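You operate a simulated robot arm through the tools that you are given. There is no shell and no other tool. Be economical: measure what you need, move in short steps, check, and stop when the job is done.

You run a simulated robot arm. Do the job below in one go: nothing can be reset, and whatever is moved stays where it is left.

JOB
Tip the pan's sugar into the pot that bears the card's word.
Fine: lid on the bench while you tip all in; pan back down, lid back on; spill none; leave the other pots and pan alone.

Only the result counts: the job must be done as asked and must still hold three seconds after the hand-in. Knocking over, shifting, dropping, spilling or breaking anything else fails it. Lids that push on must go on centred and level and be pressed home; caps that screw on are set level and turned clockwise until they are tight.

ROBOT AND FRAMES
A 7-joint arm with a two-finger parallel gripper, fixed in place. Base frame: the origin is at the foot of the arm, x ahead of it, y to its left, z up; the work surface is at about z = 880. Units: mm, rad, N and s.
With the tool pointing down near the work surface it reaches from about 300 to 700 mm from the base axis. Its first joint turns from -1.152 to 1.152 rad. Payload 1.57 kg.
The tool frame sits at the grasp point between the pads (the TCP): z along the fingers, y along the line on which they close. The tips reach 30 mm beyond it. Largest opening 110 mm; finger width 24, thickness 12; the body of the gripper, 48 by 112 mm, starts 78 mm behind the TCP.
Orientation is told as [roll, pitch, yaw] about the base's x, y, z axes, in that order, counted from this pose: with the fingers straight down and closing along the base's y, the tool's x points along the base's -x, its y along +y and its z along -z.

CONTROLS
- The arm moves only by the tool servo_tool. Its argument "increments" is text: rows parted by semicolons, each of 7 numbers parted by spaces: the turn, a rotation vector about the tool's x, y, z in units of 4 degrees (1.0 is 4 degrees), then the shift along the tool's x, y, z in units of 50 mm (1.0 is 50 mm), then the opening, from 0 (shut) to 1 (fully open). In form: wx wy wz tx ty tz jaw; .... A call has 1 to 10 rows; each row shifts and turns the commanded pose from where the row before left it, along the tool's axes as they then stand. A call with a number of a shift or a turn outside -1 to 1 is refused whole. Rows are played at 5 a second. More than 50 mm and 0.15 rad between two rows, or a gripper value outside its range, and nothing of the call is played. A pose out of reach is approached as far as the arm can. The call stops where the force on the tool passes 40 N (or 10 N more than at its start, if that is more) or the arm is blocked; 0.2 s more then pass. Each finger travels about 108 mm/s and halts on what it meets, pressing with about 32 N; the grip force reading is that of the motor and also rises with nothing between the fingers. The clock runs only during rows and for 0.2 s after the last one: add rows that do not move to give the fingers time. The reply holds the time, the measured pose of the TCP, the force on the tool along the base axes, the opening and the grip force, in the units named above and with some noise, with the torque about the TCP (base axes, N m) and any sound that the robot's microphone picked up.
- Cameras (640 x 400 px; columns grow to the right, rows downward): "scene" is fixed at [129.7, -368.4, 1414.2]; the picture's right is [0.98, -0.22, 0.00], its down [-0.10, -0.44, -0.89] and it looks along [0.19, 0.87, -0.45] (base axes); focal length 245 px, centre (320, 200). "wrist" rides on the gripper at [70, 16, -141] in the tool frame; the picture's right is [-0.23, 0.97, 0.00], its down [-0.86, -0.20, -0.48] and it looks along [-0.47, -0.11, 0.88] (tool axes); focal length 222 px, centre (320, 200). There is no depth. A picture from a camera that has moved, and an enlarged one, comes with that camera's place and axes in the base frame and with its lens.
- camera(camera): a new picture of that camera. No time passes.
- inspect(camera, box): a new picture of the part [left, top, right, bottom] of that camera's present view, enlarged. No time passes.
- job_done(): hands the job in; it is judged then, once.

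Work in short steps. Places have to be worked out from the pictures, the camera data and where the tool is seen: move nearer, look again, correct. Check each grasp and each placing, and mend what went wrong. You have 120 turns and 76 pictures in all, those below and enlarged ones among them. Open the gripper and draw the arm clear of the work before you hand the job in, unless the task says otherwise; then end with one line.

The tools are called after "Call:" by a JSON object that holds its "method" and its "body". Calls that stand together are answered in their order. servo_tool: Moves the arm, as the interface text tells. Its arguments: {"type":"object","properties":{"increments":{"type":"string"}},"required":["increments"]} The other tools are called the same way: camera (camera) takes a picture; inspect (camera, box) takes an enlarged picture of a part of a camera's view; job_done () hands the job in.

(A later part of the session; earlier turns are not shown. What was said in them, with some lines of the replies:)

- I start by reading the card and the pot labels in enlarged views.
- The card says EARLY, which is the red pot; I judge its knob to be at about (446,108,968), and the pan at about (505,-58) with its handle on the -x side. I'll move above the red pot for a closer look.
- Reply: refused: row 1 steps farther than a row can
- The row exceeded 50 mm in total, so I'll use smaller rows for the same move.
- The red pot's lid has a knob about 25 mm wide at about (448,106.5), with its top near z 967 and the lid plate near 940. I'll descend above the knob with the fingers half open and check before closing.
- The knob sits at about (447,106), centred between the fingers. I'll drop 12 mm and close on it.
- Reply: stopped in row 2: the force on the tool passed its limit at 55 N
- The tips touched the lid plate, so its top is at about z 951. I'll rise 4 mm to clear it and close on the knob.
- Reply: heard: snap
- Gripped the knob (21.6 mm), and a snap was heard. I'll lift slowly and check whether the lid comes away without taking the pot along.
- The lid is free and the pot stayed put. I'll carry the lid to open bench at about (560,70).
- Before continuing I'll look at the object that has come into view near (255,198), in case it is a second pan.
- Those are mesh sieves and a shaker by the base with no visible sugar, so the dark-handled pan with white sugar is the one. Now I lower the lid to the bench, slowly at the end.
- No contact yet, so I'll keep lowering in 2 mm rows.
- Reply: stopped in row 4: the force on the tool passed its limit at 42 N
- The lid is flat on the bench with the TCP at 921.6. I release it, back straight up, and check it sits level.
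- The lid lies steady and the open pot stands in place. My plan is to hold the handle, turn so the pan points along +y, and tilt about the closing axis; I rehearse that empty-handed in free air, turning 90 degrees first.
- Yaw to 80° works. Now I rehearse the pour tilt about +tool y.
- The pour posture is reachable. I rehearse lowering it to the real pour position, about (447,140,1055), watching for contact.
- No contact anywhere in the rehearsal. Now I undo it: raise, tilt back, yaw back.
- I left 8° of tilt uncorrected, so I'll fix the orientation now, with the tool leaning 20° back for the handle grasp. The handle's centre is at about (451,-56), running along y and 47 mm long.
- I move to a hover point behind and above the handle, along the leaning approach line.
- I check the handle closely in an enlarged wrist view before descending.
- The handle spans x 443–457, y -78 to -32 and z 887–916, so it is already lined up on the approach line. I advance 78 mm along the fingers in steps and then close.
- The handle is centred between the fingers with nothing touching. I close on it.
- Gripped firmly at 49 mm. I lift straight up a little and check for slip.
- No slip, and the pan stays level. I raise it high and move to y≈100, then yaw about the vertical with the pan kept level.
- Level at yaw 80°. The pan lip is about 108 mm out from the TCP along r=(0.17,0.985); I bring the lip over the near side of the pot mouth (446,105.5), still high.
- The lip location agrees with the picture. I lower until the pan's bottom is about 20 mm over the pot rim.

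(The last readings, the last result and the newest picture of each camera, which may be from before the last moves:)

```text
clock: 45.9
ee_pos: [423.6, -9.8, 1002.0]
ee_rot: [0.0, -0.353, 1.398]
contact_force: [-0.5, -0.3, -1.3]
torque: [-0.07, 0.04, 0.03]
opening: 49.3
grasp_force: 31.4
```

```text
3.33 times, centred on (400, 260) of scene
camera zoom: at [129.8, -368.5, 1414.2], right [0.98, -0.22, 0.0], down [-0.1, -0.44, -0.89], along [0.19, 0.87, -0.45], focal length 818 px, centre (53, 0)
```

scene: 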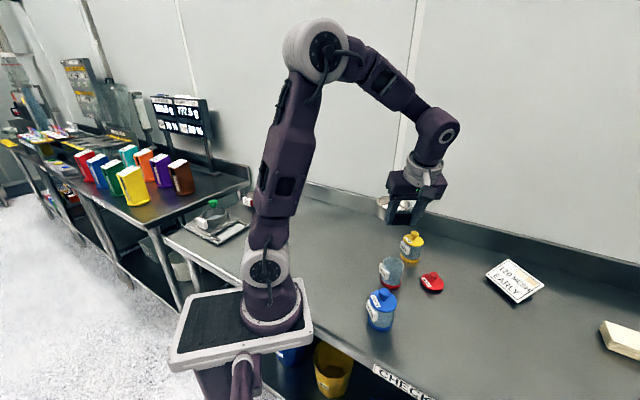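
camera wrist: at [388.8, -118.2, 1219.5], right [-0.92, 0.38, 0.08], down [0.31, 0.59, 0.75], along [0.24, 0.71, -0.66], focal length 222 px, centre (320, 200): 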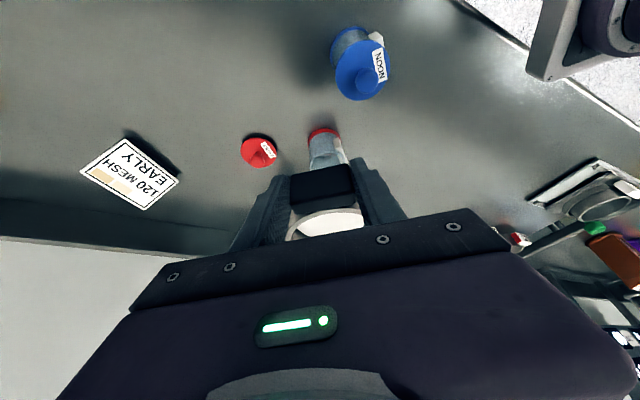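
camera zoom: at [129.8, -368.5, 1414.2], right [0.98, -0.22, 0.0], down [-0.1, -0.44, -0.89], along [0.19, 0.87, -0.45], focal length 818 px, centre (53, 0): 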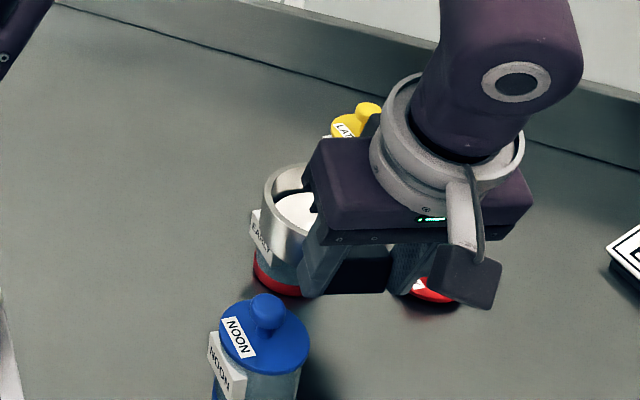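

Clear of everything. I begin tilting about the lip, 2° per row, to 20°.

Call:
{"method": "servo_tool", "body": {"increments": "0 0.5 0 -0.016 -0.02 -0.0425 0; 0 0.5 0 -0.016 -0.02 -0.0425 0; 0 0.5 0 -0.016 0 -0.0425 0; 0 0.5 0 -0.016 0 -0.0425 0; 0 0.5 0 -0.016 0 -0.0425 0; 0 0.5 0 -0.016 0 -0.0425 0; 0 0.5 0 -0.016 0 -0.0425 0; 0 0.5 0 -0.016 0 -0.0425 0; 0 0.5 0 -0.016 0 -0.0425 0; 0 0.5 0 -0.016 0 -0.0425 0"}}

Call:
{"method": "inspect", "body": {"camera": "scene", "box": [340, 200, 460, 320]}}

Call:
{"method": "inspect", "body": {"camera": "wrist", "box": [220, 100, 440, 260]}}

```text
clock: 48.1
ee_pos: [428.4, -6.4, 1026.3]
ee_rot: [0.0, -0.006, 1.393]
contact_force: [0.1, -0.1, -1.8]
torque: [-0.06, -0.02, -0.01]
opening: 49.2
grasp_force: 32.3
```

```text
3.33 times, centred on (400, 260) of scene
camera zoom: at [129.7, -368.4, 1414.2], right [0.98, -0.22, 0.0], down [-0.1, -0.44, -0.89], along [0.19, 0.87, -0.45], focal length 818 px, centre (53, 0)
```

zoom: 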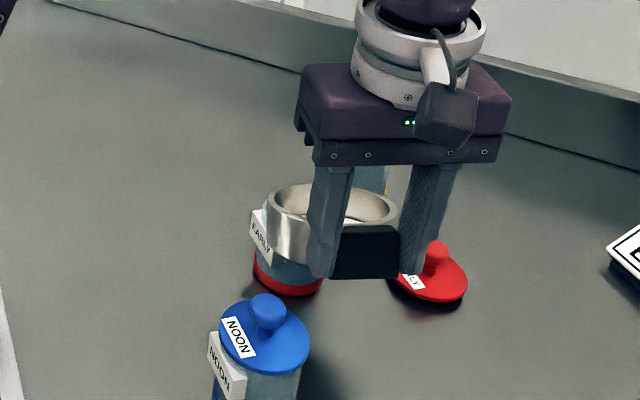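

```text
2.50 times, centred on (330, 180) of wrist
camera zoom: at [399.1, -71.4, 1166.1], right [-0.92, 0.39, 0.0], down [0.35, 0.81, 0.48], along [0.19, 0.44, -0.88], focal length 555 px, centre (295, 250)
```

zoom: 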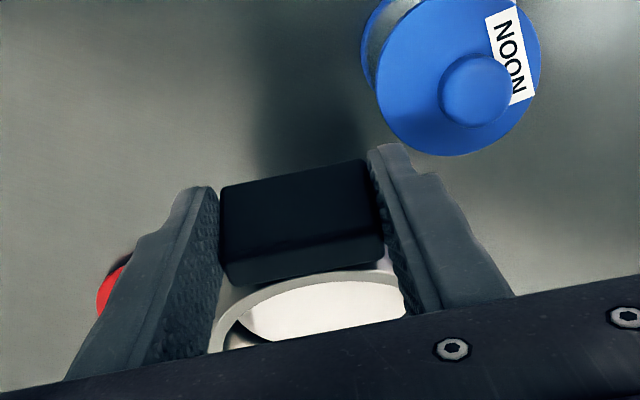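

Sugar is still inside, and the lip is at about (446,94,989), 43 mm above the rim. I continue to 40° slowly, easing down slightly.

Call:
{"method": "servo_tool", "body": {"increments": "0 0.5 0 -0.0325 0 -0.0545 0; 0 0.5 0 -0.0325 0 -0.0545 0; 0 0.5 0 -0.0325 0 -0.0545 0; 0 0.5 0 -0.0325 0 -0.0545 0; 0 0.5 0 -0.0325 0 -0.0545 0; 0 0.5 0 -0.0325 0 -0.0545 0"}}

Call:
{"method": "inspect", "body": {"camera": "scene", "box": [360, 220, 440, 300]}}

```text
clock: 49.5
ee_pos: [430.6, 6.0, 1041.8]
ee_rot: [0.0, 0.204, 1.394]
contact_force: [-0.6, -0.4, -0.8]
torque: [-0.05, 0.02, -0.02]
opening: 49.2
grasp_force: 31.0
```

```text
5.00 times, centred on (400, 260) of scene
camera zoom: at [129.7, -368.4, 1414.2], right [0.98, -0.22, 0.0], down [-0.1, -0.44, -0.89], along [0.19, 0.87, -0.45], focal length 1226 px, centre (-80, -100)
```

zoom: 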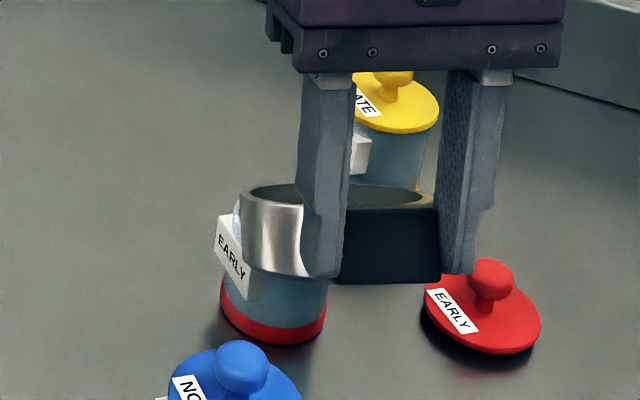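

At 32°, the lip stands at about (446.5,96,985). I continue to ~52° with the lip lowering slightly.

Call:
{"method": "servo_tool", "body": {"increments": "0 0.5 0 -0.0325 0 -0.0515 0; 0 0.5 0 -0.0325 0 -0.0515 0; 0 0.5 0 -0.0325 0 -0.0515 0; 0 0.5 0 -0.0325 0 -0.0515 0; 0 0.5 0 -0.0325 0 -0.0515 0; 0 0.5 0 -0.0325 0 -0.0515 0; 0 0.5 0 -0.0325 0 -0.0515 0; 0 0.5 0 -0.0325 0 -0.0515 0; 0 0.5 0 -0.0325 0 -0.0515 0; 0 0.5 0 -0.0325 0 -0.0515 0"}}

Call:
{"method": "inspect", "body": {"camera": "scene", "box": [360, 220, 440, 300]}}

Call:
{"method": "camera", "body": {"camera": "wrist"}}

```text
clock: 51.7
ee_pos: [433.9, 28.1, 1058.7]
ee_rot: [-0.001, 0.555, 1.396]
contact_force: [-0.2, 0.2, -0.4]
torque: [0.04, 0.0, -0.01]
opening: 49.1
grasp_force: 32.3
```

```text
5.00 times, centred on (400, 260) of scene
camera zoom: at [129.7, -368.4, 1414.2], right [0.98, -0.22, 0.0], down [-0.1, -0.44, -0.89], along [0.19, 0.87, -0.45], focal length 1226 px, centre (-80, -100)
```

zoom: 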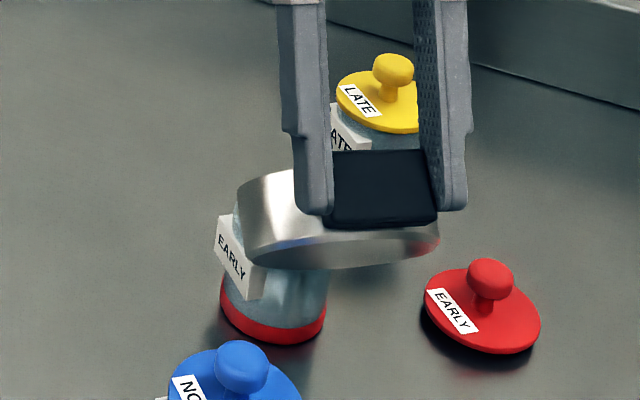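

```text
31 pictures are left
camera wrist: at [420.1, 47.0, 1215.3], right [-0.93, 0.36, -0.12], down [0.37, 0.93, -0.04], along [0.1, -0.08, -0.99], focal length 222 px, centre (320, 200)
```

wrist: 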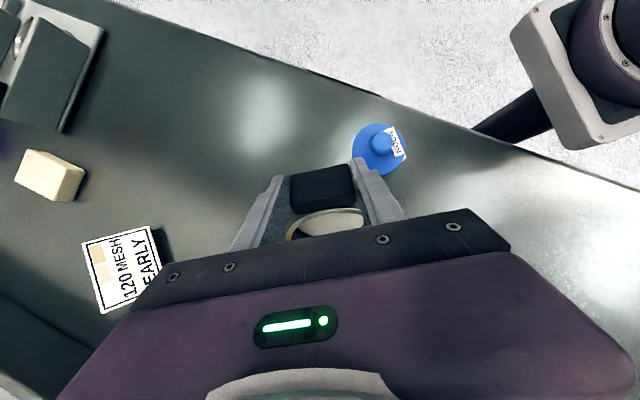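

At 52°, no sugar is visible on the bench and the lip is at about z 973. I continue to 72°, keeping the lip in place.

Call:
{"method": "servo_tool", "body": {"increments": "0 0.5 0 -0.0405 0 -0.0667 0; 0 0.5 0 -0.0405 0 -0.0667 0; 0 0.5 0 -0.0405 0 -0.0667 0; 0 0.5 0 -0.0405 0 -0.0667 0; 0 0.5 0 -0.0405 0 -0.0667 0; 0 0.5 0 -0.0405 0 -0.0667 0; 0 0.5 0 -0.0405 0 -0.0667 0; 0 0.5 0 -0.0405 0 -0.0667 0; 0 0.5 0 -0.0405 0 -0.0667 0; 0 0.5 0 -0.0405 0 -0.0667 0"}}

Call:
{"method": "inspect", "body": {"camera": "scene", "box": [360, 220, 440, 300]}}

```text
clock: 53.9
ee_pos: [441.7, 64.2, 1070.5]
ee_rot: [-0.001, 0.903, 1.394]
contact_force: [-0.4, 0.9, -1.2]
torque: [0.01, 0.0, -0.01]
opening: 49.1
grasp_force: 31.4
```

```text
5.00 times, centred on (400, 260) of scene
camera zoom: at [129.7, -368.4, 1414.2], right [0.98, -0.22, 0.0], down [-0.1, -0.44, -0.89], along [0.19, 0.87, -0.45], focal length 1226 px, centre (-80, -100)
```

zoom: 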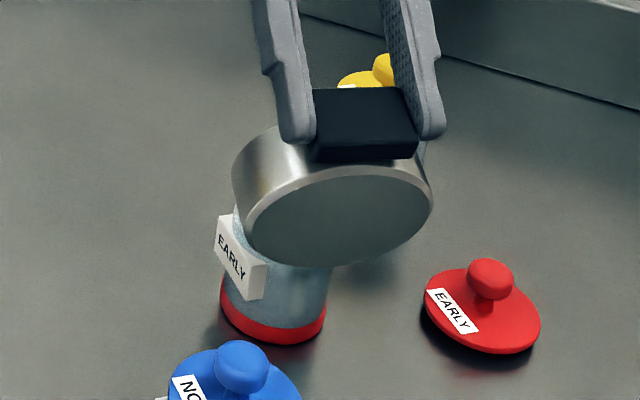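

At 72° the lip is at (447,97,968) with no spill visible. I go on to 92°.

Call:
{"method": "servo_tool", "body": {"increments": "0 0.5 0 -0.04 0 -0.063 0; 0 0.5 0 -0.04 0 -0.063 0; 0 0.5 0 -0.04 0 -0.063 0; 0 0.5 0 -0.04 0 -0.063 0; 0 0.5 0 -0.04 0 -0.063 0; 0 0.5 0 -0.04 0 -0.063 0; 0 0.5 0 -0.04 0 -0.063 0; 0 0.5 0 -0.04 0 -0.063 0; 0 0.5 0 -0.04 0 -0.063 0; 0 0.5 0 -0.04 0 -0.063 0"}}

Call:
{"method": "inspect", "body": {"camera": "scene", "box": [360, 220, 440, 300]}}

```text
clock: 56.1
ee_pos: [447.4, 99.9, 1069.5]
ee_rot: [-0.001, 1.252, 1.395]
contact_force: [0.3, -0.7, -1.1]
torque: [0.02, 0.01, 0.01]
opening: 49.3
grasp_force: 32.1
```

```text
5.00 times, centred on (400, 260) of scene
camera zoom: at [129.7, -368.4, 1414.2], right [0.98, -0.22, 0.0], down [-0.1, -0.44, -0.89], along [0.19, 0.87, -0.45], focal length 1226 px, centre (-80, -100)
```

zoom: 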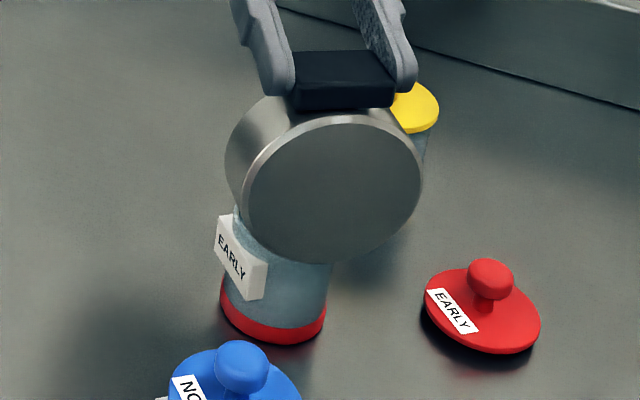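

At 92° still clean. I continue to 112° with the lip fixed, then pause.

Call:
{"method": "servo_tool", "body": {"increments": "0 0.5 0 -0.0265 0 -0.0705 0; 0 0.5 0 -0.0265 0 -0.0705 0; 0 0.5 0 -0.0265 0 -0.0705 0; 0 0.5 0 -0.0265 0 -0.0705 0; 0 0.5 0 -0.0265 0 -0.0705 0; 0 0.5 0 -0.0265 0 -0.0705 0; 0 0.5 0 -0.0265 0 -0.0705 0; 0 0.5 0 -0.0265 0 -0.0705 0; 0 0.5 0 -0.0265 0 -0.0705 0; 0 0.5 0 -0.0265 0 -0.0705 0"}}

Call:
{"method": "servo_tool", "body": {"increments": "0 0.5 0 -0.0265 0 -0.0705 0; 0 0.5 0 -0.0265 0 -0.0705 0; 0 0.5 0 -0.0265 0 -0.0705 0; 0 0.5 0 -0.0265 0 -0.0705 0; 0 0 0 0 0 0 0; 0 0 0 0 0 0 0; 0 0 0 0 0 0 0; 0 0 0 0 0 0 0"}}

Call:
{"method": "camera", "body": {"camera": "scene"}}

Call:
{"method": "inspect", "body": {"camera": "scene", "box": [360, 220, 440, 300]}}

```text
clock: 58.3
ee_pos: [453.4, 136.0, 1060.5]
ee_rot: [-3.137, 1.539, -1.741]
contact_force: [0.5, -0.3, -0.8]
torque: [0.02, 0.0, 0.03]
opening: 49.3
grasp_force: 32.0
```

```text
clock: 60.1
ee_pos: [457.6, 138.5, 1056.1]
ee_rot: [3.141, 1.403, -1.745]
contact_force: [0.8, 0.5, -0.9]
torque: [0.08, -0.04, 0.01]
opening: 49.5
grasp_force: 32.2
out of reach, approached as far as the arm can: row 3, 4
```

```text
28 pictures are left
```

scene: 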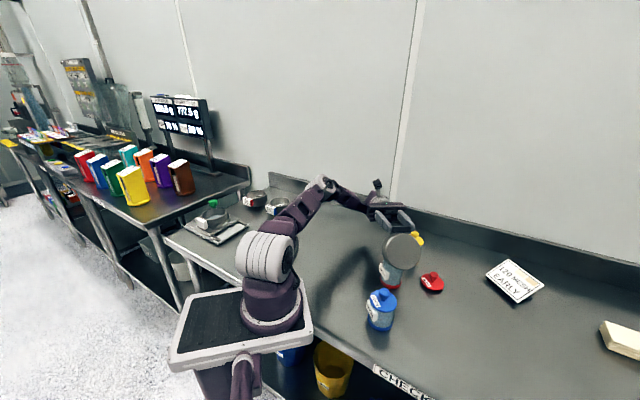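

```text
5.00 times, centred on (400, 260) of scene
camera zoom: at [129.8, -368.4, 1414.2], right [0.98, -0.22, 0.0], down [-0.1, -0.44, -0.89], along [0.19, 0.87, -0.45], focal length 1226 px, centre (-80, -100)
```

zoom: 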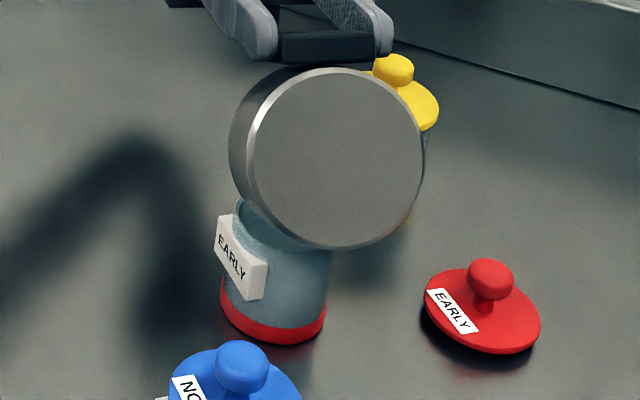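

At 120° tilt and paused, with the bench clean. I now reverse the tilt, keeping the lip over the pot and rising a little.

Call:
{"method": "servo_tool", "body": {"increments": "0 -1 0 0.053 0 0.141 0; 0 -1 0 0.053 0 0.141 0; 0 -1 0 0.06 0 0.141 0; 0 -1 0 0.06 0 0.141 0; 0 -1 0 0.06 0 0.141 0; 0 -1 0 0.06 0 0.141 0; 0 -1 0 0.06 0 0.141 0; 0 0 0 0 0 0 0"}}

Call:
{"method": "inspect", "body": {"camera": "scene", "box": [360, 220, 440, 300]}}

```text
clock: 61.9
ee_pos: [450.1, 90.2, 1073.3]
ee_rot: [-0.001, 1.251, 1.394]
contact_force: [-0.8, 0.9, -1.4]
torque: [0.06, 0.05, 0.03]
opening: 49.2
grasp_force: 32.3
```

```text
5.00 times, centred on (400, 260) of scene
camera zoom: at [129.7, -368.5, 1414.2], right [0.98, -0.22, 0.0], down [-0.1, -0.44, -0.89], along [0.19, 0.87, -0.45], focal length 1226 px, centre (-80, -100)
```

zoom: 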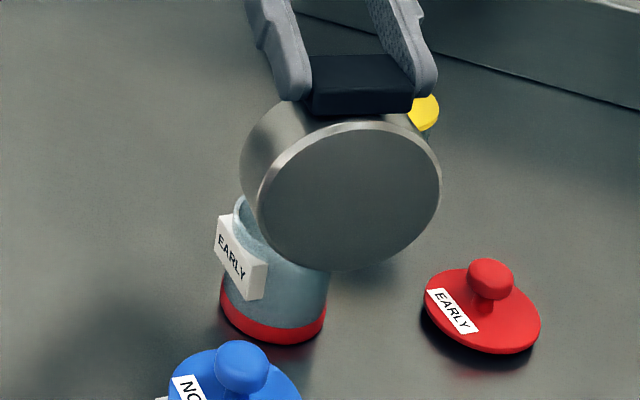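

I raise 60 mm clear of the pot, then level the pan back in place.

Call:
{"method": "servo_tool", "body": {"increments": "0 0 0 0.57 0 -0.19 0; 0 0 0 0.57 0 -0.19 0; 0 -1 0 0 0 0 0; 0 -1 0 0 0 0 0; 0 -1 0 0 0 0 0; 0 -1 0 0 0 0 0; 0 -1 0 0 0 0 0; 0 -1 0 0 0 0 0; 0 -1 0 0 0 0 0; 0 -1 0 0 0 0 0"}}

Call:
{"method": "servo_tool", "body": {"increments": "0 -1 0 0 0 0 0; 0 -1 0 0 0 0 0; 0 -1 0 0 0 0 0; 0 -1 0 0 0 0 0; 0 -1 0 0 0 0 0; 0 -1 0 0 0 0 0; 0 -1 0 0 0 0 0; 0 -1 0 0 0 0 0; 0 -1 0 0 0 0 0; 0 -1 0 0 0 0 0"}}

Call:
{"method": "servo_tool", "body": {"increments": "0 -1 0 0 0 0 0; 0 -1 0 0 0 0 0; 0 -1 0 0 0 0 0; 0 -1 0 0 0 0 0; 0 -1 0 0 0 0 0; 0 0 0 0 0 0 0"}}

Call:
{"method": "inspect", "body": {"camera": "scene", "box": [320, 170, 480, 330]}}

Call:
{"method": "camera", "body": {"camera": "wrist"}}

```text
clock: 64.1
ee_pos: [449.2, 89.6, 1133.0]
ee_rot: [0.002, 0.691, 1.394]
contact_force: [-0.1, 1.9, -1.0]
torque: [0.02, -0.02, 0.01]
opening: 49.3
grasp_force: 31.7
```

```text
clock: 66.3
ee_pos: [450.5, 91.0, 1134.1]
ee_rot: [0.002, -0.008, 1.395]
contact_force: [0.1, 0.0, -1.8]
torque: [-0.06, 0.04, 0.01]
opening: 49.2
grasp_force: 32.6
```

```text
clock: 67.7
ee_pos: [450.9, 90.9, 1134.8]
ee_rot: [0.0, -0.355, 1.397]
contact_force: [-0.7, -0.3, -1.0]
torque: [-0.07, 0.04, -0.01]
opening: 49.2
grasp_force: 31.5
```

```text
2.50 times, centred on (400, 250) of scene
camera zoom: at [129.7, -368.4, 1414.2], right [0.98, -0.22, 0.0], down [-0.1, -0.44, -0.89], along [0.19, 0.87, -0.45], focal length 613 px, centre (120, 75)
```

zoom: 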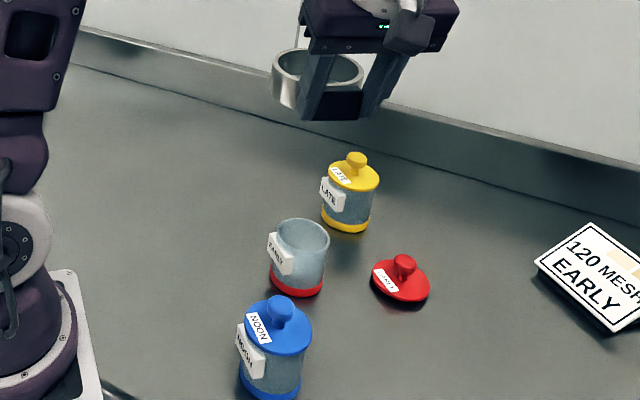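

```text
24 pictures are left
camera wrist: at [413.1, -18.6, 1241.4], right [-0.92, 0.38, 0.08], down [0.31, 0.59, 0.75], along [0.24, 0.71, -0.66], focal length 222 px, centre (320, 200)
```

wrist: 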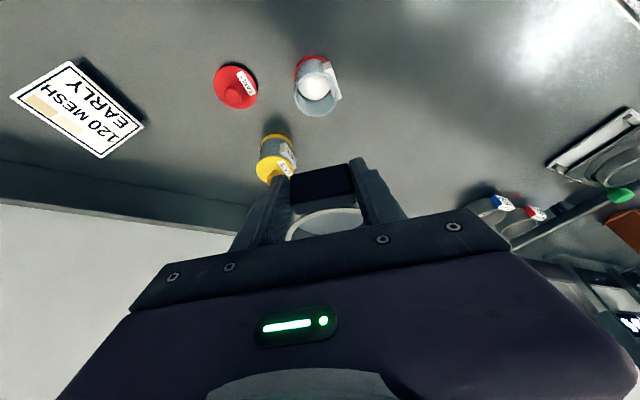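

Sugar is now visible in the pot. I enlarge the pan interior, the pot and the bench to check.

Call:
{"method": "inspect", "body": {"camera": "wrist", "box": [260, 40, 400, 250]}}

Call:
{"method": "inspect", "body": {"camera": "scene", "box": [375, 240, 415, 290]}}

```text
1.90 times, centred on (330, 145) of wrist
camera zoom: at [413.1, -18.6, 1241.4], right [-0.92, 0.38, 0.08], down [0.31, 0.59, 0.75], along [0.24, 0.71, -0.66], focal length 423 px, centre (301, 305)
```

zoom: 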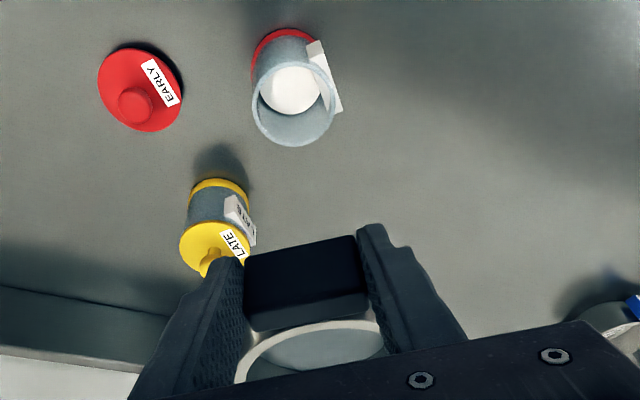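

```text
8.00 times, centred on (395, 265) of scene
camera zoom: at [129.7, -368.4, 1414.2], right [0.98, -0.22, 0.0], down [-0.1, -0.44, -0.89], along [0.19, 0.87, -0.45], focal length 1962 px, centre (-280, -320)
```

zoom: 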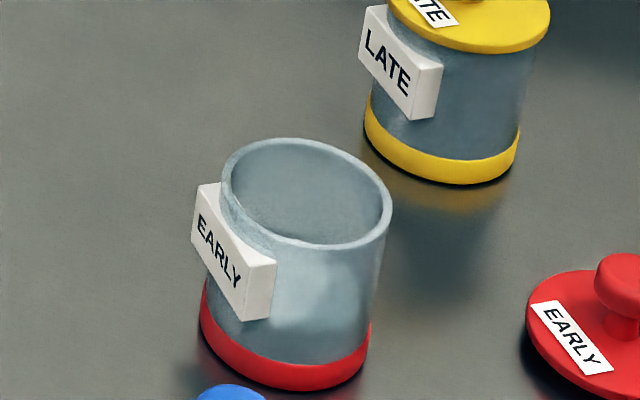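

The pan is empty, the sugar is in the pot and the bench is clean. I yaw the pan back.

Call:
{"method": "servo_tool", "body": {"increments": "0.351 0 0.936 0 0 0 0; 0.351 0 0.936 0 0 0 0; 0.351 0 0.936 0 0 0 0; 0.351 0 0.936 0 0 0 0; 0.351 0 0.936 0 0 0 0; 0.351 0 0.936 0 0 0 0; 0.351 0 0.936 0 0 0 0; 0.351 0 0.936 0 0 0 0; 0.351 0 0.936 0 0 0 0; 0.351 0 0.936 0 0 0 0"}}

Call:
{"method": "servo_tool", "body": {"increments": "0.351 0 0.936 0 0 0 0; 0.351 0 0.936 0 0 0 0; 0.351 0 0.936 0 0 0 0; 0.351 0 0.936 0 0 0 0; 0.351 0 0.936 0 0 0 0; 0.351 0 0.936 0 0 0 0; 0.351 0 0.936 0 0 0 0; 0.351 0 0.936 0 0 0 0; 0.351 0 0.936 0 0 0 0; 0.351 0 0.936 0 0 0 0"}}

Call:
{"method": "servo_tool", "body": {"increments": "0 0 0 0 -0.6 0 0; 0 0 0 0 -0.8 0 0; 0 0 0 0 -0.8 0 0; 0 0 0 0 -0.7 0 0; 0 0 0 0 0 0 0"}}

```text
clock: 69.9
ee_pos: [450.2, 89.7, 1134.1]
ee_rot: [-0.004, -0.356, 0.699]
contact_force: [-0.2, -0.3, -0.8]
torque: [-0.03, 0.06, 0.01]
opening: 49.2
grasp_force: 31.7
```

```text
clock: 72.1
ee_pos: [449.3, 90.5, 1133.0]
ee_rot: [-0.004, -0.357, 0.0]
contact_force: [-0.1, -0.3, -0.7]
torque: [-0.02, 0.01, 0.02]
opening: 49.0
grasp_force: 32.0
```

```text
clock: 73.3
ee_pos: [450.1, -54.9, 1133.0]
ee_rot: [-0.004, -0.358, 0.003]
contact_force: [-0.6, -0.4, -0.9]
torque: [-0.02, 0.04, -0.01]
opening: 49.4
grasp_force: 32.0
```

Back over its spot. I descend to about 17 mm above the bench position.

Call:
{"method": "servo_tool", "body": {"increments": "0 0 0 0.314 0 0.728 0; 0 0 0 0.314 0 0.728 0; 0 0 0 0.314 0 0.728 0; 0 0 0 0.314 0 0.728 0; 0 0 0 0.314 0 0.728 0; 0 0 0 0 0 0 0"}}

Call:
{"method": "inspect", "body": {"camera": "scene", "box": [360, 250, 490, 360]}}

```text
clock: 74.7
ee_pos: [440.5, -55.5, 935.0]
ee_rot: [-0.005, -0.357, 0.004]
contact_force: [0.5, 0.7, -1.2]
torque: [0.01, 0.05, 0.02]
opening: 49.1
grasp_force: 32.0
```

```text
3.64 times, centred on (425, 305) of scene
camera zoom: at [129.8, -368.5, 1414.2], right [0.98, -0.22, 0.0], down [-0.1, -0.44, -0.89], along [0.19, 0.87, -0.45], focal length 892 px, centre (-62, -182)
```

zoom: 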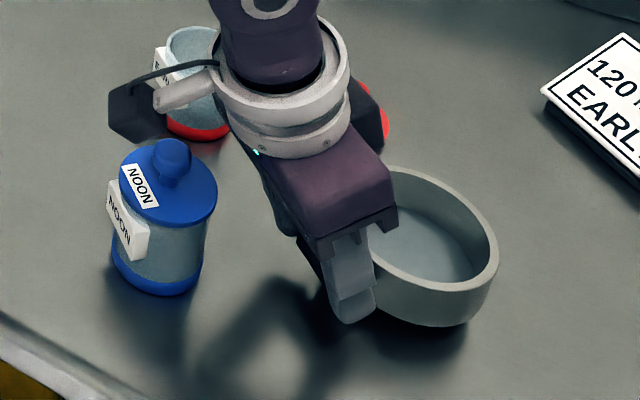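

Now slowly down about 17 mm to the resting height.

Call:
{"method": "servo_tool", "body": {"increments": "0 0 0 0.035 0 0.094 0; 0 0 0 0.035 0 0.094 0; 0 0 0 0.021 0 0.056 0; 0 0 0 0.014 0 0.037 0; 0 0 0 0.007 0 0.019 0; 0 0 0 0 0 0 0"}}

```text
clock: 76.1
ee_pos: [441.2, -56.3, 920.3]
ee_rot: [-0.004, -0.359, 0.002]
contact_force: [0.1, 0.8, -1.3]
torque: [-0.03, 0.09, -0.02]
opening: 49.3
grasp_force: 31.3
```

Call:
{"method": "servo_tool", "body": {"increments": "0 0 0 0.007 0 0.019 0; 0 0 0 0.007 0 0.019 0; 0 0 0 0.0035 0 0.01 0; 0 0 0 0 0 0 0"}}

```text
clock: 77.1
ee_pos: [440.0, -54.7, 919.9]
ee_rot: [-0.005, -0.359, 0.003]
contact_force: [-0.2, 0.3, 10.5]
torque: [-0.01, -1.0, -0.01]
opening: 49.1
grasp_force: 31.6
```

The pan's far edge touches the bench while the handle side is about 2 mm high. I ease down 1.5 mm more and release gently.

Call:
{"method": "servo_tool", "body": {"increments": "0 0 0 0.007 0 0.019 0; 0 0 0 0.0035 0 0.01 0; 0 0 0 0 0 0 0.46; 0 0 0 0 0 0 0.55; 0 0 0 0 0 0 0.65; 0 0 0 0 0 0 0.65"}}

Call:
{"method": "inspect", "body": {"camera": "wrist", "box": [220, 120, 440, 260]}}

```text
clock: 78.5
ee_pos: [438.9, -55.7, 915.0]
ee_rot: [-0.003, -0.357, 0.002]
contact_force: [0.1, -1.0, 0.6]
torque: [0.0, -0.01, -0.02]
opening: 71.4
grasp_force: 0.1
```

```text
2.86 times, centred on (330, 190) of wrist
camera zoom: at [324.1, -38.3, 1023.8], right [0.21, 0.97, 0.08], down [0.63, -0.2, 0.75], along [0.74, -0.11, -0.66], focal length 635 px, centre (291, 229)
```

zoom: 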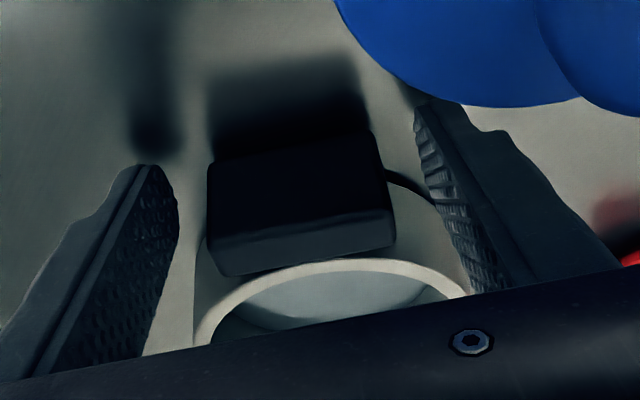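

The pan is down and released. I back out along the tool axis, then rise.

Call:
{"method": "servo_tool", "body": {"increments": "0 0 0 0 0 -0.3 0.75; 0 0 0 0 0 -0.8 0.75; 0 0 0 0 0 -0.8 0.75; 0 0 0 -0.28 0 -0.75 0.75; 0 0 0 -0.28 0 -0.75 0.75; 0 1 0 -0.28 0 -0.6 0.75; 0 1 0 0 0 0 0.65; 0 1 0 0 0 0 0.65; 0 1 0 0 0 0 0.65; 0 1.0 0 0 0 0 0.65"}}

Call:
{"method": "inspect", "body": {"camera": "scene", "box": [360, 230, 490, 360]}}

```text
clock: 80.7
ee_pos: [409.3, -54.7, 1119.3]
ee_rot: [-0.003, -0.007, 0.002]
contact_force: [0.8, -0.4, 0.0]
torque: [0.03, 0.02, 0.01]
opening: 71.6
grasp_force: 0.1
```

```text
3.08 times, centred on (425, 295) of scene
camera zoom: at [129.7, -368.4, 1414.2], right [0.98, -0.22, 0.0], down [-0.1, -0.44, -0.89], along [0.19, 0.87, -0.45], focal length 755 px, centre (-3, -92)
```

zoom: 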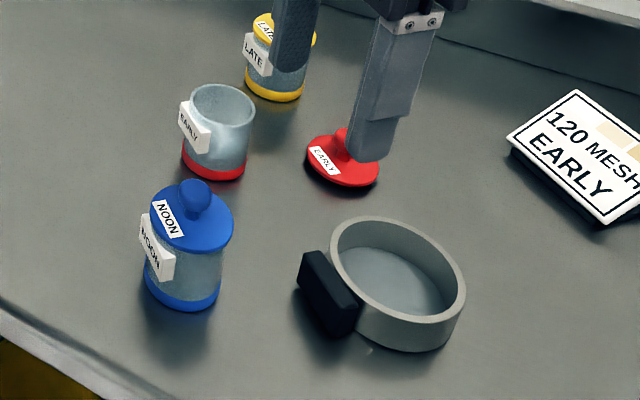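

The pan is set down level with its handle as before. I move over the lid at (558,69.4).

Call:
{"method": "servo_tool", "body": {"increments": "0 0 0 -0.5 0.4 0 0.65; 0 0 0 -0.62 0.52 0 0.65; 0 0 0 -0.62 0.52 0 0.65; 0 0 0 -0.62 0.52 0 0.65; 0 0 0 -0.61 0.52 0 0.65; 0 0 0 0 0 0.8 0.6; 0 0 0 0 0 0.8 0.5; 0 0 0 0 0 0.8 0.5; 0 0 0 0 0 0.4 0.5; 0 0 0 0 0 0 0.5"}}

Call:
{"method": "inspect", "body": {"camera": "wrist", "box": [240, 110, 400, 220]}}

```text
clock: 82.9
ee_pos: [559.8, 70.2, 978.5]
ee_rot: [-0.005, -0.009, 0.0]
contact_force: [-0.5, 1.1, -0.4]
torque: [-0.04, 0.03, 0.01]
opening: 55.1
grasp_force: 0.1
```

```text
3.64 times, centred on (320, 165) of wrist
camera zoom: at [487.5, 87.7, 1118.5], right [0.23, 0.97, 0.0], down [0.85, -0.2, 0.49], along [0.47, -0.11, -0.87], focal length 808 px, centre (320, 327)
```

zoom: 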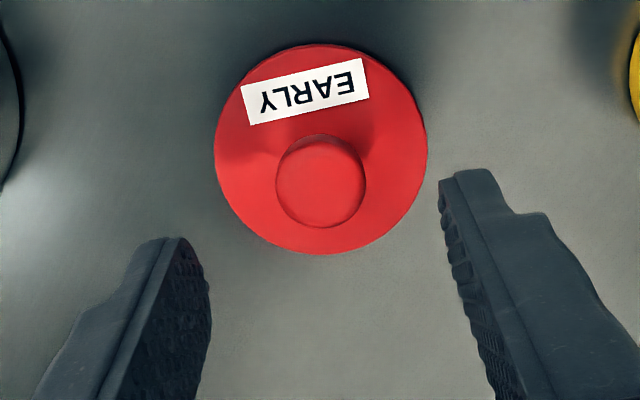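

The knob sits in the same relation to the gripper as in the first grasp. I level the small tilt, descend to z 922 and close.

Call:
{"method": "servo_tool", "body": {"increments": "-0.07 0.12 0 0 0 0.5 0.5; 0 0 0 0 0 0.4 0.5; 0 0 0 0 0 0.2 0.5; 0 0 0 0 0 0.03 0.4; 0 0 0 0 0 0 0.3; 0 0 0 0 0 0 0.1; 0 0 0 0 0 0 0; 0 0 0 0 0 0 0; 0 0 0 0 0 0 0"}}

```text
clock: 84.9
ee_pos: [559.1, 68.3, 922.6]
ee_rot: [0.001, 0.001, 0.0]
contact_force: [-0.4, -0.7, 0.2]
torque: [-0.02, 0.03, 0.0]
opening: 21.8
grasp_force: 32.2
```

Knob gripped again (21.8 mm). I lift it and carry it over the pot, then check alignment.

Call:
{"method": "servo_tool", "body": {"increments": "0 0 0 0 0 -0.8 0; 0 0 0 0 0 -0.8 0; 0 0 0 0 0 -0.8 0; 0 0 0 0.4 0.14 0 0; 0 0 0 0.7 0.23 0 0; 0 0 0 0.7 0.23 0 0; 0 0 0 0.42 0.14 0 0; 0 0 0 0 0 0 0; 0 0 0 0 0 0.5 0; 0 0 0 0 0 0 0"}}

Call:
{"method": "inspect", "body": {"camera": "scene", "box": [350, 210, 450, 310]}}

Call:
{"method": "camera", "body": {"camera": "wrist"}}

```text
clock: 87.1
ee_pos: [447.9, 104.7, 1016.5]
ee_rot: [-0.002, -0.001, 0.001]
contact_force: [0.1, -0.8, 0.0]
torque: [-0.01, 0.01, 0.02]
opening: 21.5
grasp_force: 31.5
```

```text
4.00 times, centred on (400, 260) of scene
camera zoom: at [129.7, -368.4, 1414.2], right [0.98, -0.22, 0.0], down [-0.1, -0.44, -0.89], along [0.19, 0.87, -0.45], focal length 981 px, centre (0, -40)
```

zoom: 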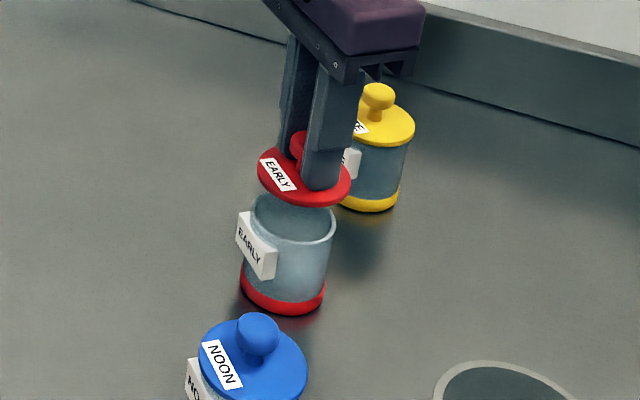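

```text
16 pictures are left
camera wrist: at [377.5, 121.7, 1157.8], right [0.23, 0.97, 0.0], down [0.86, -0.2, 0.48], along [0.47, -0.11, -0.88], focal length 222 px, centre (320, 200)
```

wrist: 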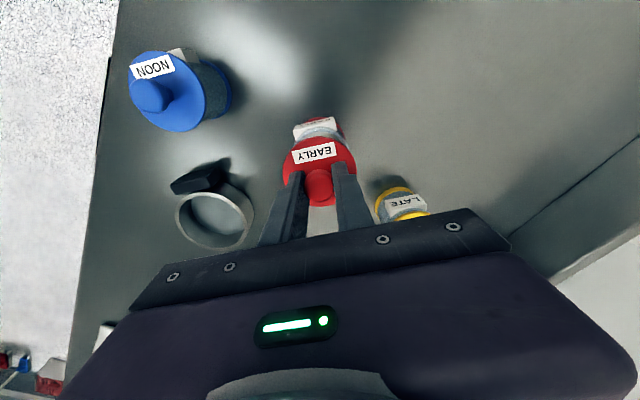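

I enlarge to check the lid's centring against the rim.

Call:
{"method": "inspect", "body": {"camera": "scene", "box": [375, 235, 425, 295]}}

```text
6.67 times, centred on (400, 265) of scene
camera zoom: at [129.7, -368.4, 1414.2], right [0.98, -0.22, 0.0], down [-0.1, -0.44, -0.89], along [0.19, 0.87, -0.45], focal length 1635 px, centre (-213, -233)
```

zoom: 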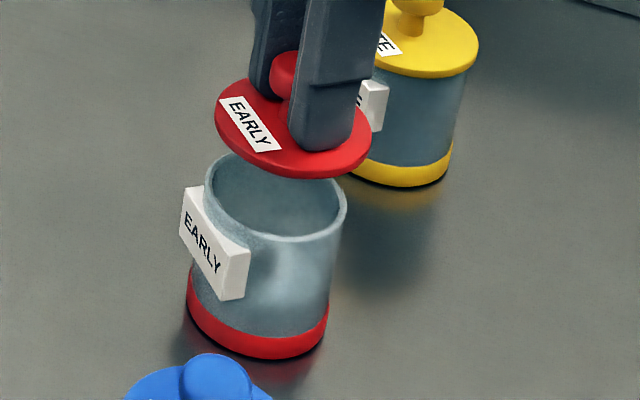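

The lid is about 1.8 mm too far in +x compared with its seated image, and y is good. I shift it and lower gently toward the rim.

Call:
{"method": "servo_tool", "body": {"increments": "0 0 0 0.034 0 0.2 0; 0 0 0 0 0 0.2 0; 0 0 0 0 0 0.08 0; 0 0 0 0 0 0.04 0; 0 0 0 0 0 0.04 0; 0 0 0 0 0 0 0"}}

Call:
{"method": "inspect", "body": {"camera": "scene", "box": [375, 235, 425, 295]}}

```text
clock: 88.5
ee_pos: [446.0, 104.9, 989.2]
ee_rot: [0.0, 0.0, 0.001]
contact_force: [-0.2, -0.4, -0.3]
torque: [0.02, 0.02, 0.05]
opening: 21.8
grasp_force: 32.2
```

```text
6.67 times, centred on (400, 265) of scene
camera zoom: at [129.7, -368.4, 1414.2], right [0.98, -0.22, 0.0], down [-0.1, -0.44, -0.89], along [0.19, 0.87, -0.45], focal length 1635 px, centre (-213, -233)
```

zoom: 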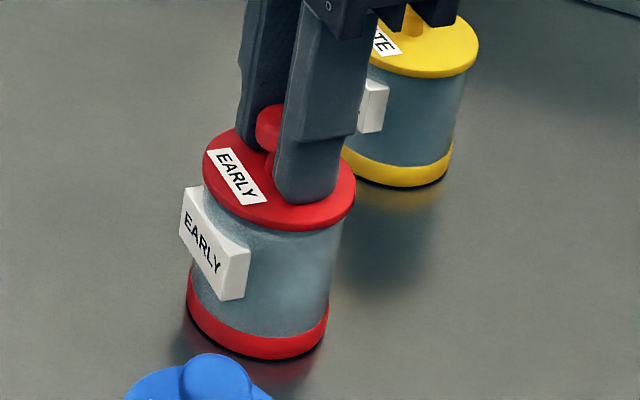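

The lid is centred (278 px against 278 when originally seated). I press down in small steps, listening for the snap.

Call:
{"method": "servo_tool", "body": {"increments": "0 0 0 0 0 0.04 0; 0 0 0 0 0 0.04 0; 0 0 0 0 0 0.03 0; 0 0 0 0 0 0.03 0; 0 0 0 0 0 0.03 0; 0 0 0 0 0 0.03 0; 0 0 0 0 0 0.03 0"}}

```text
clock: 89.9
ee_pos: [447.1, 104.5, 982.3]
ee_rot: [-0.001, -0.006, 0.002]
contact_force: [-4.5, 0.3, 10.2]
torque: [-0.04, 0.18, 0.01]
opening: 21.5
grasp_force: 32.2
heard: snap
stopped in row 6: the force on the tool passed its limit at 43 N (the readings are from after the stop); the commanded pose is now the measured one
```

A snap was heard and it resists, so the lid looks seated. One more short press confirms it, then I release and rise.

Call:
{"method": "servo_tool", "body": {"increments": "0 0 0 0 0 0.03 0; 0 0 0 0 0 0.03 0; 0 0 0 0 0 0.03 0"}}

Call:
{"method": "servo_tool", "body": {"increments": "0 0 0 0 0 0 0.2; 0 0 0 0 0 0 0.35; 0 0 0 0 0 0 0.5; 0 0 0 0 0 0 0.5; 0 0 0 0 0 -0.3 0.5; 0 0 0 0 0 -0.8 0.5; 0 0 0 0 0 -0.8 0.5; 0 0 0 0 0 -0.8 0.6; 0 0 0 0 0 -0.8 0.6; 0 0 0 0 0 0 0.6"}}

Call:
{"method": "inspect", "body": {"camera": "scene", "box": [365, 240, 425, 300]}}

Call:
{"method": "camera", "body": {"camera": "wrist"}}

```text
clock: 90.3
ee_pos: [447.9, 106.6, 982.1]
ee_rot: [0.001, -0.004, 0.005]
contact_force: [-5.5, -0.3, 13.4]
torque: [-0.06, 0.16, -0.02]
opening: 21.8
grasp_force: 32.2
stopped in row 2: the force on the tool passed its limit at 43 N (the readings are from after the stop); the commanded pose is now the measured one
```

```text
clock: 92.5
ee_pos: [447.5, 105.9, 1158.1]
ee_rot: [0.003, -0.006, 0.0]
contact_force: [0.2, 0.2, 0.1]
torque: [0.0, 0.01, 0.04]
opening: 66.0
grasp_force: 0.0
```

```text
6.67 times, centred on (395, 270) of scene
camera zoom: at [129.7, -368.5, 1414.2], right [0.98, -0.22, 0.0], down [-0.1, -0.44, -0.89], along [0.19, 0.87, -0.45], focal length 1635 px, centre (-180, -267)
```

zoom: 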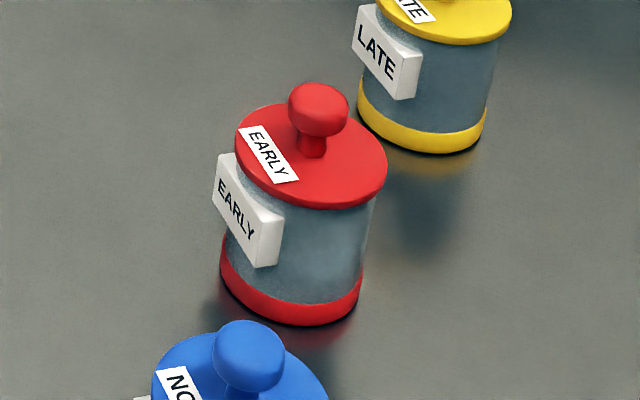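

```text
12 pictures are left
camera wrist: at [374.6, 121.1, 1298.8], right [0.23, 0.97, 0.0], down [0.85, -0.2, 0.48], along [0.47, -0.1, -0.88], focal length 222 px, centre (320, 200)
```

wrist: 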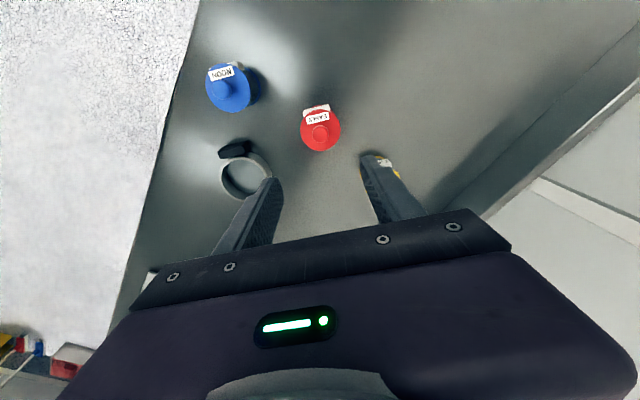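

The lid looks exactly as it did at first. I raise the arm further with the gripper open and take a last look at the pan and bench.

Call:
{"method": "servo_tool", "body": {"increments": "0 0 0 0 0 -0.8 1; 0 0 0 0 0 -0.8 1; 0 0 0 0 0 0 1; 0 0 0 0 0 0 1"}}

Call:
{"method": "inspect", "body": {"camera": "scene", "box": [360, 225, 490, 355]}}

Call:
{"method": "inspect", "body": {"camera": "scene", "box": [405, 290, 485, 355]}}

```text
clock: 93.5
ee_pos: [446.1, 105.3, 1236.9]
ee_rot: [0.005, -0.008, 0.0]
contact_force: [-0.5, 0.1, 0.1]
torque: [0.02, -0.02, 0.03]
opening: 110.0
grasp_force: 0.1
```

```text
3.08 times, centred on (425, 290) of scene
camera zoom: at [129.7, -368.4, 1414.2], right [0.98, -0.22, 0.0], down [-0.1, -0.44, -0.89], along [0.19, 0.87, -0.45], focal length 755 px, centre (-3, -77)
```

zoom: 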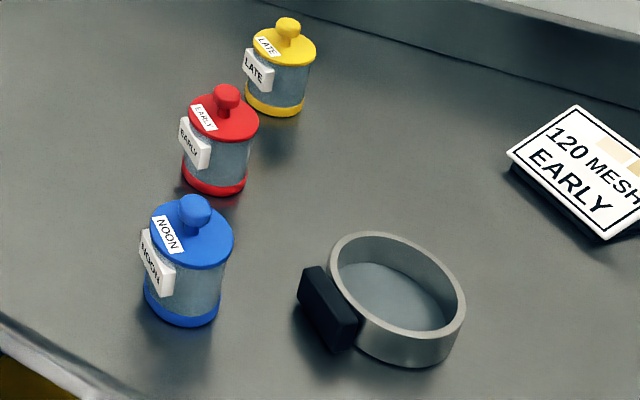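

```text
6.15 times, centred on (445, 322) of scene
camera zoom: at [129.7, -368.4, 1414.2], right [0.98, -0.22, 0.0], down [-0.1, -0.44, -0.89], along [0.19, 0.87, -0.45], focal length 1510 px, centre (-449, -554)
```

zoom: 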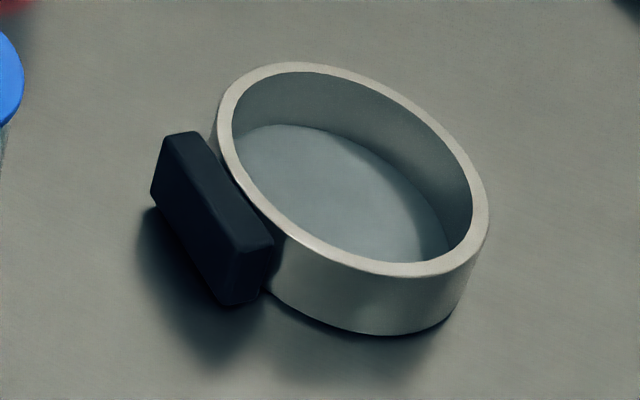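

The pan is empty and back in its place, the lid is snapped on, and the bench is clean with the arm clear. I hand the job in.

Call:
{"method": "job_done", "body": {}}

```text
The job is handed in.
```

The pan's sugar is in the red EARLY pot with no spill seen; its lid is snapped back on, the empty pan is back in its place, and the other pots are untouched.
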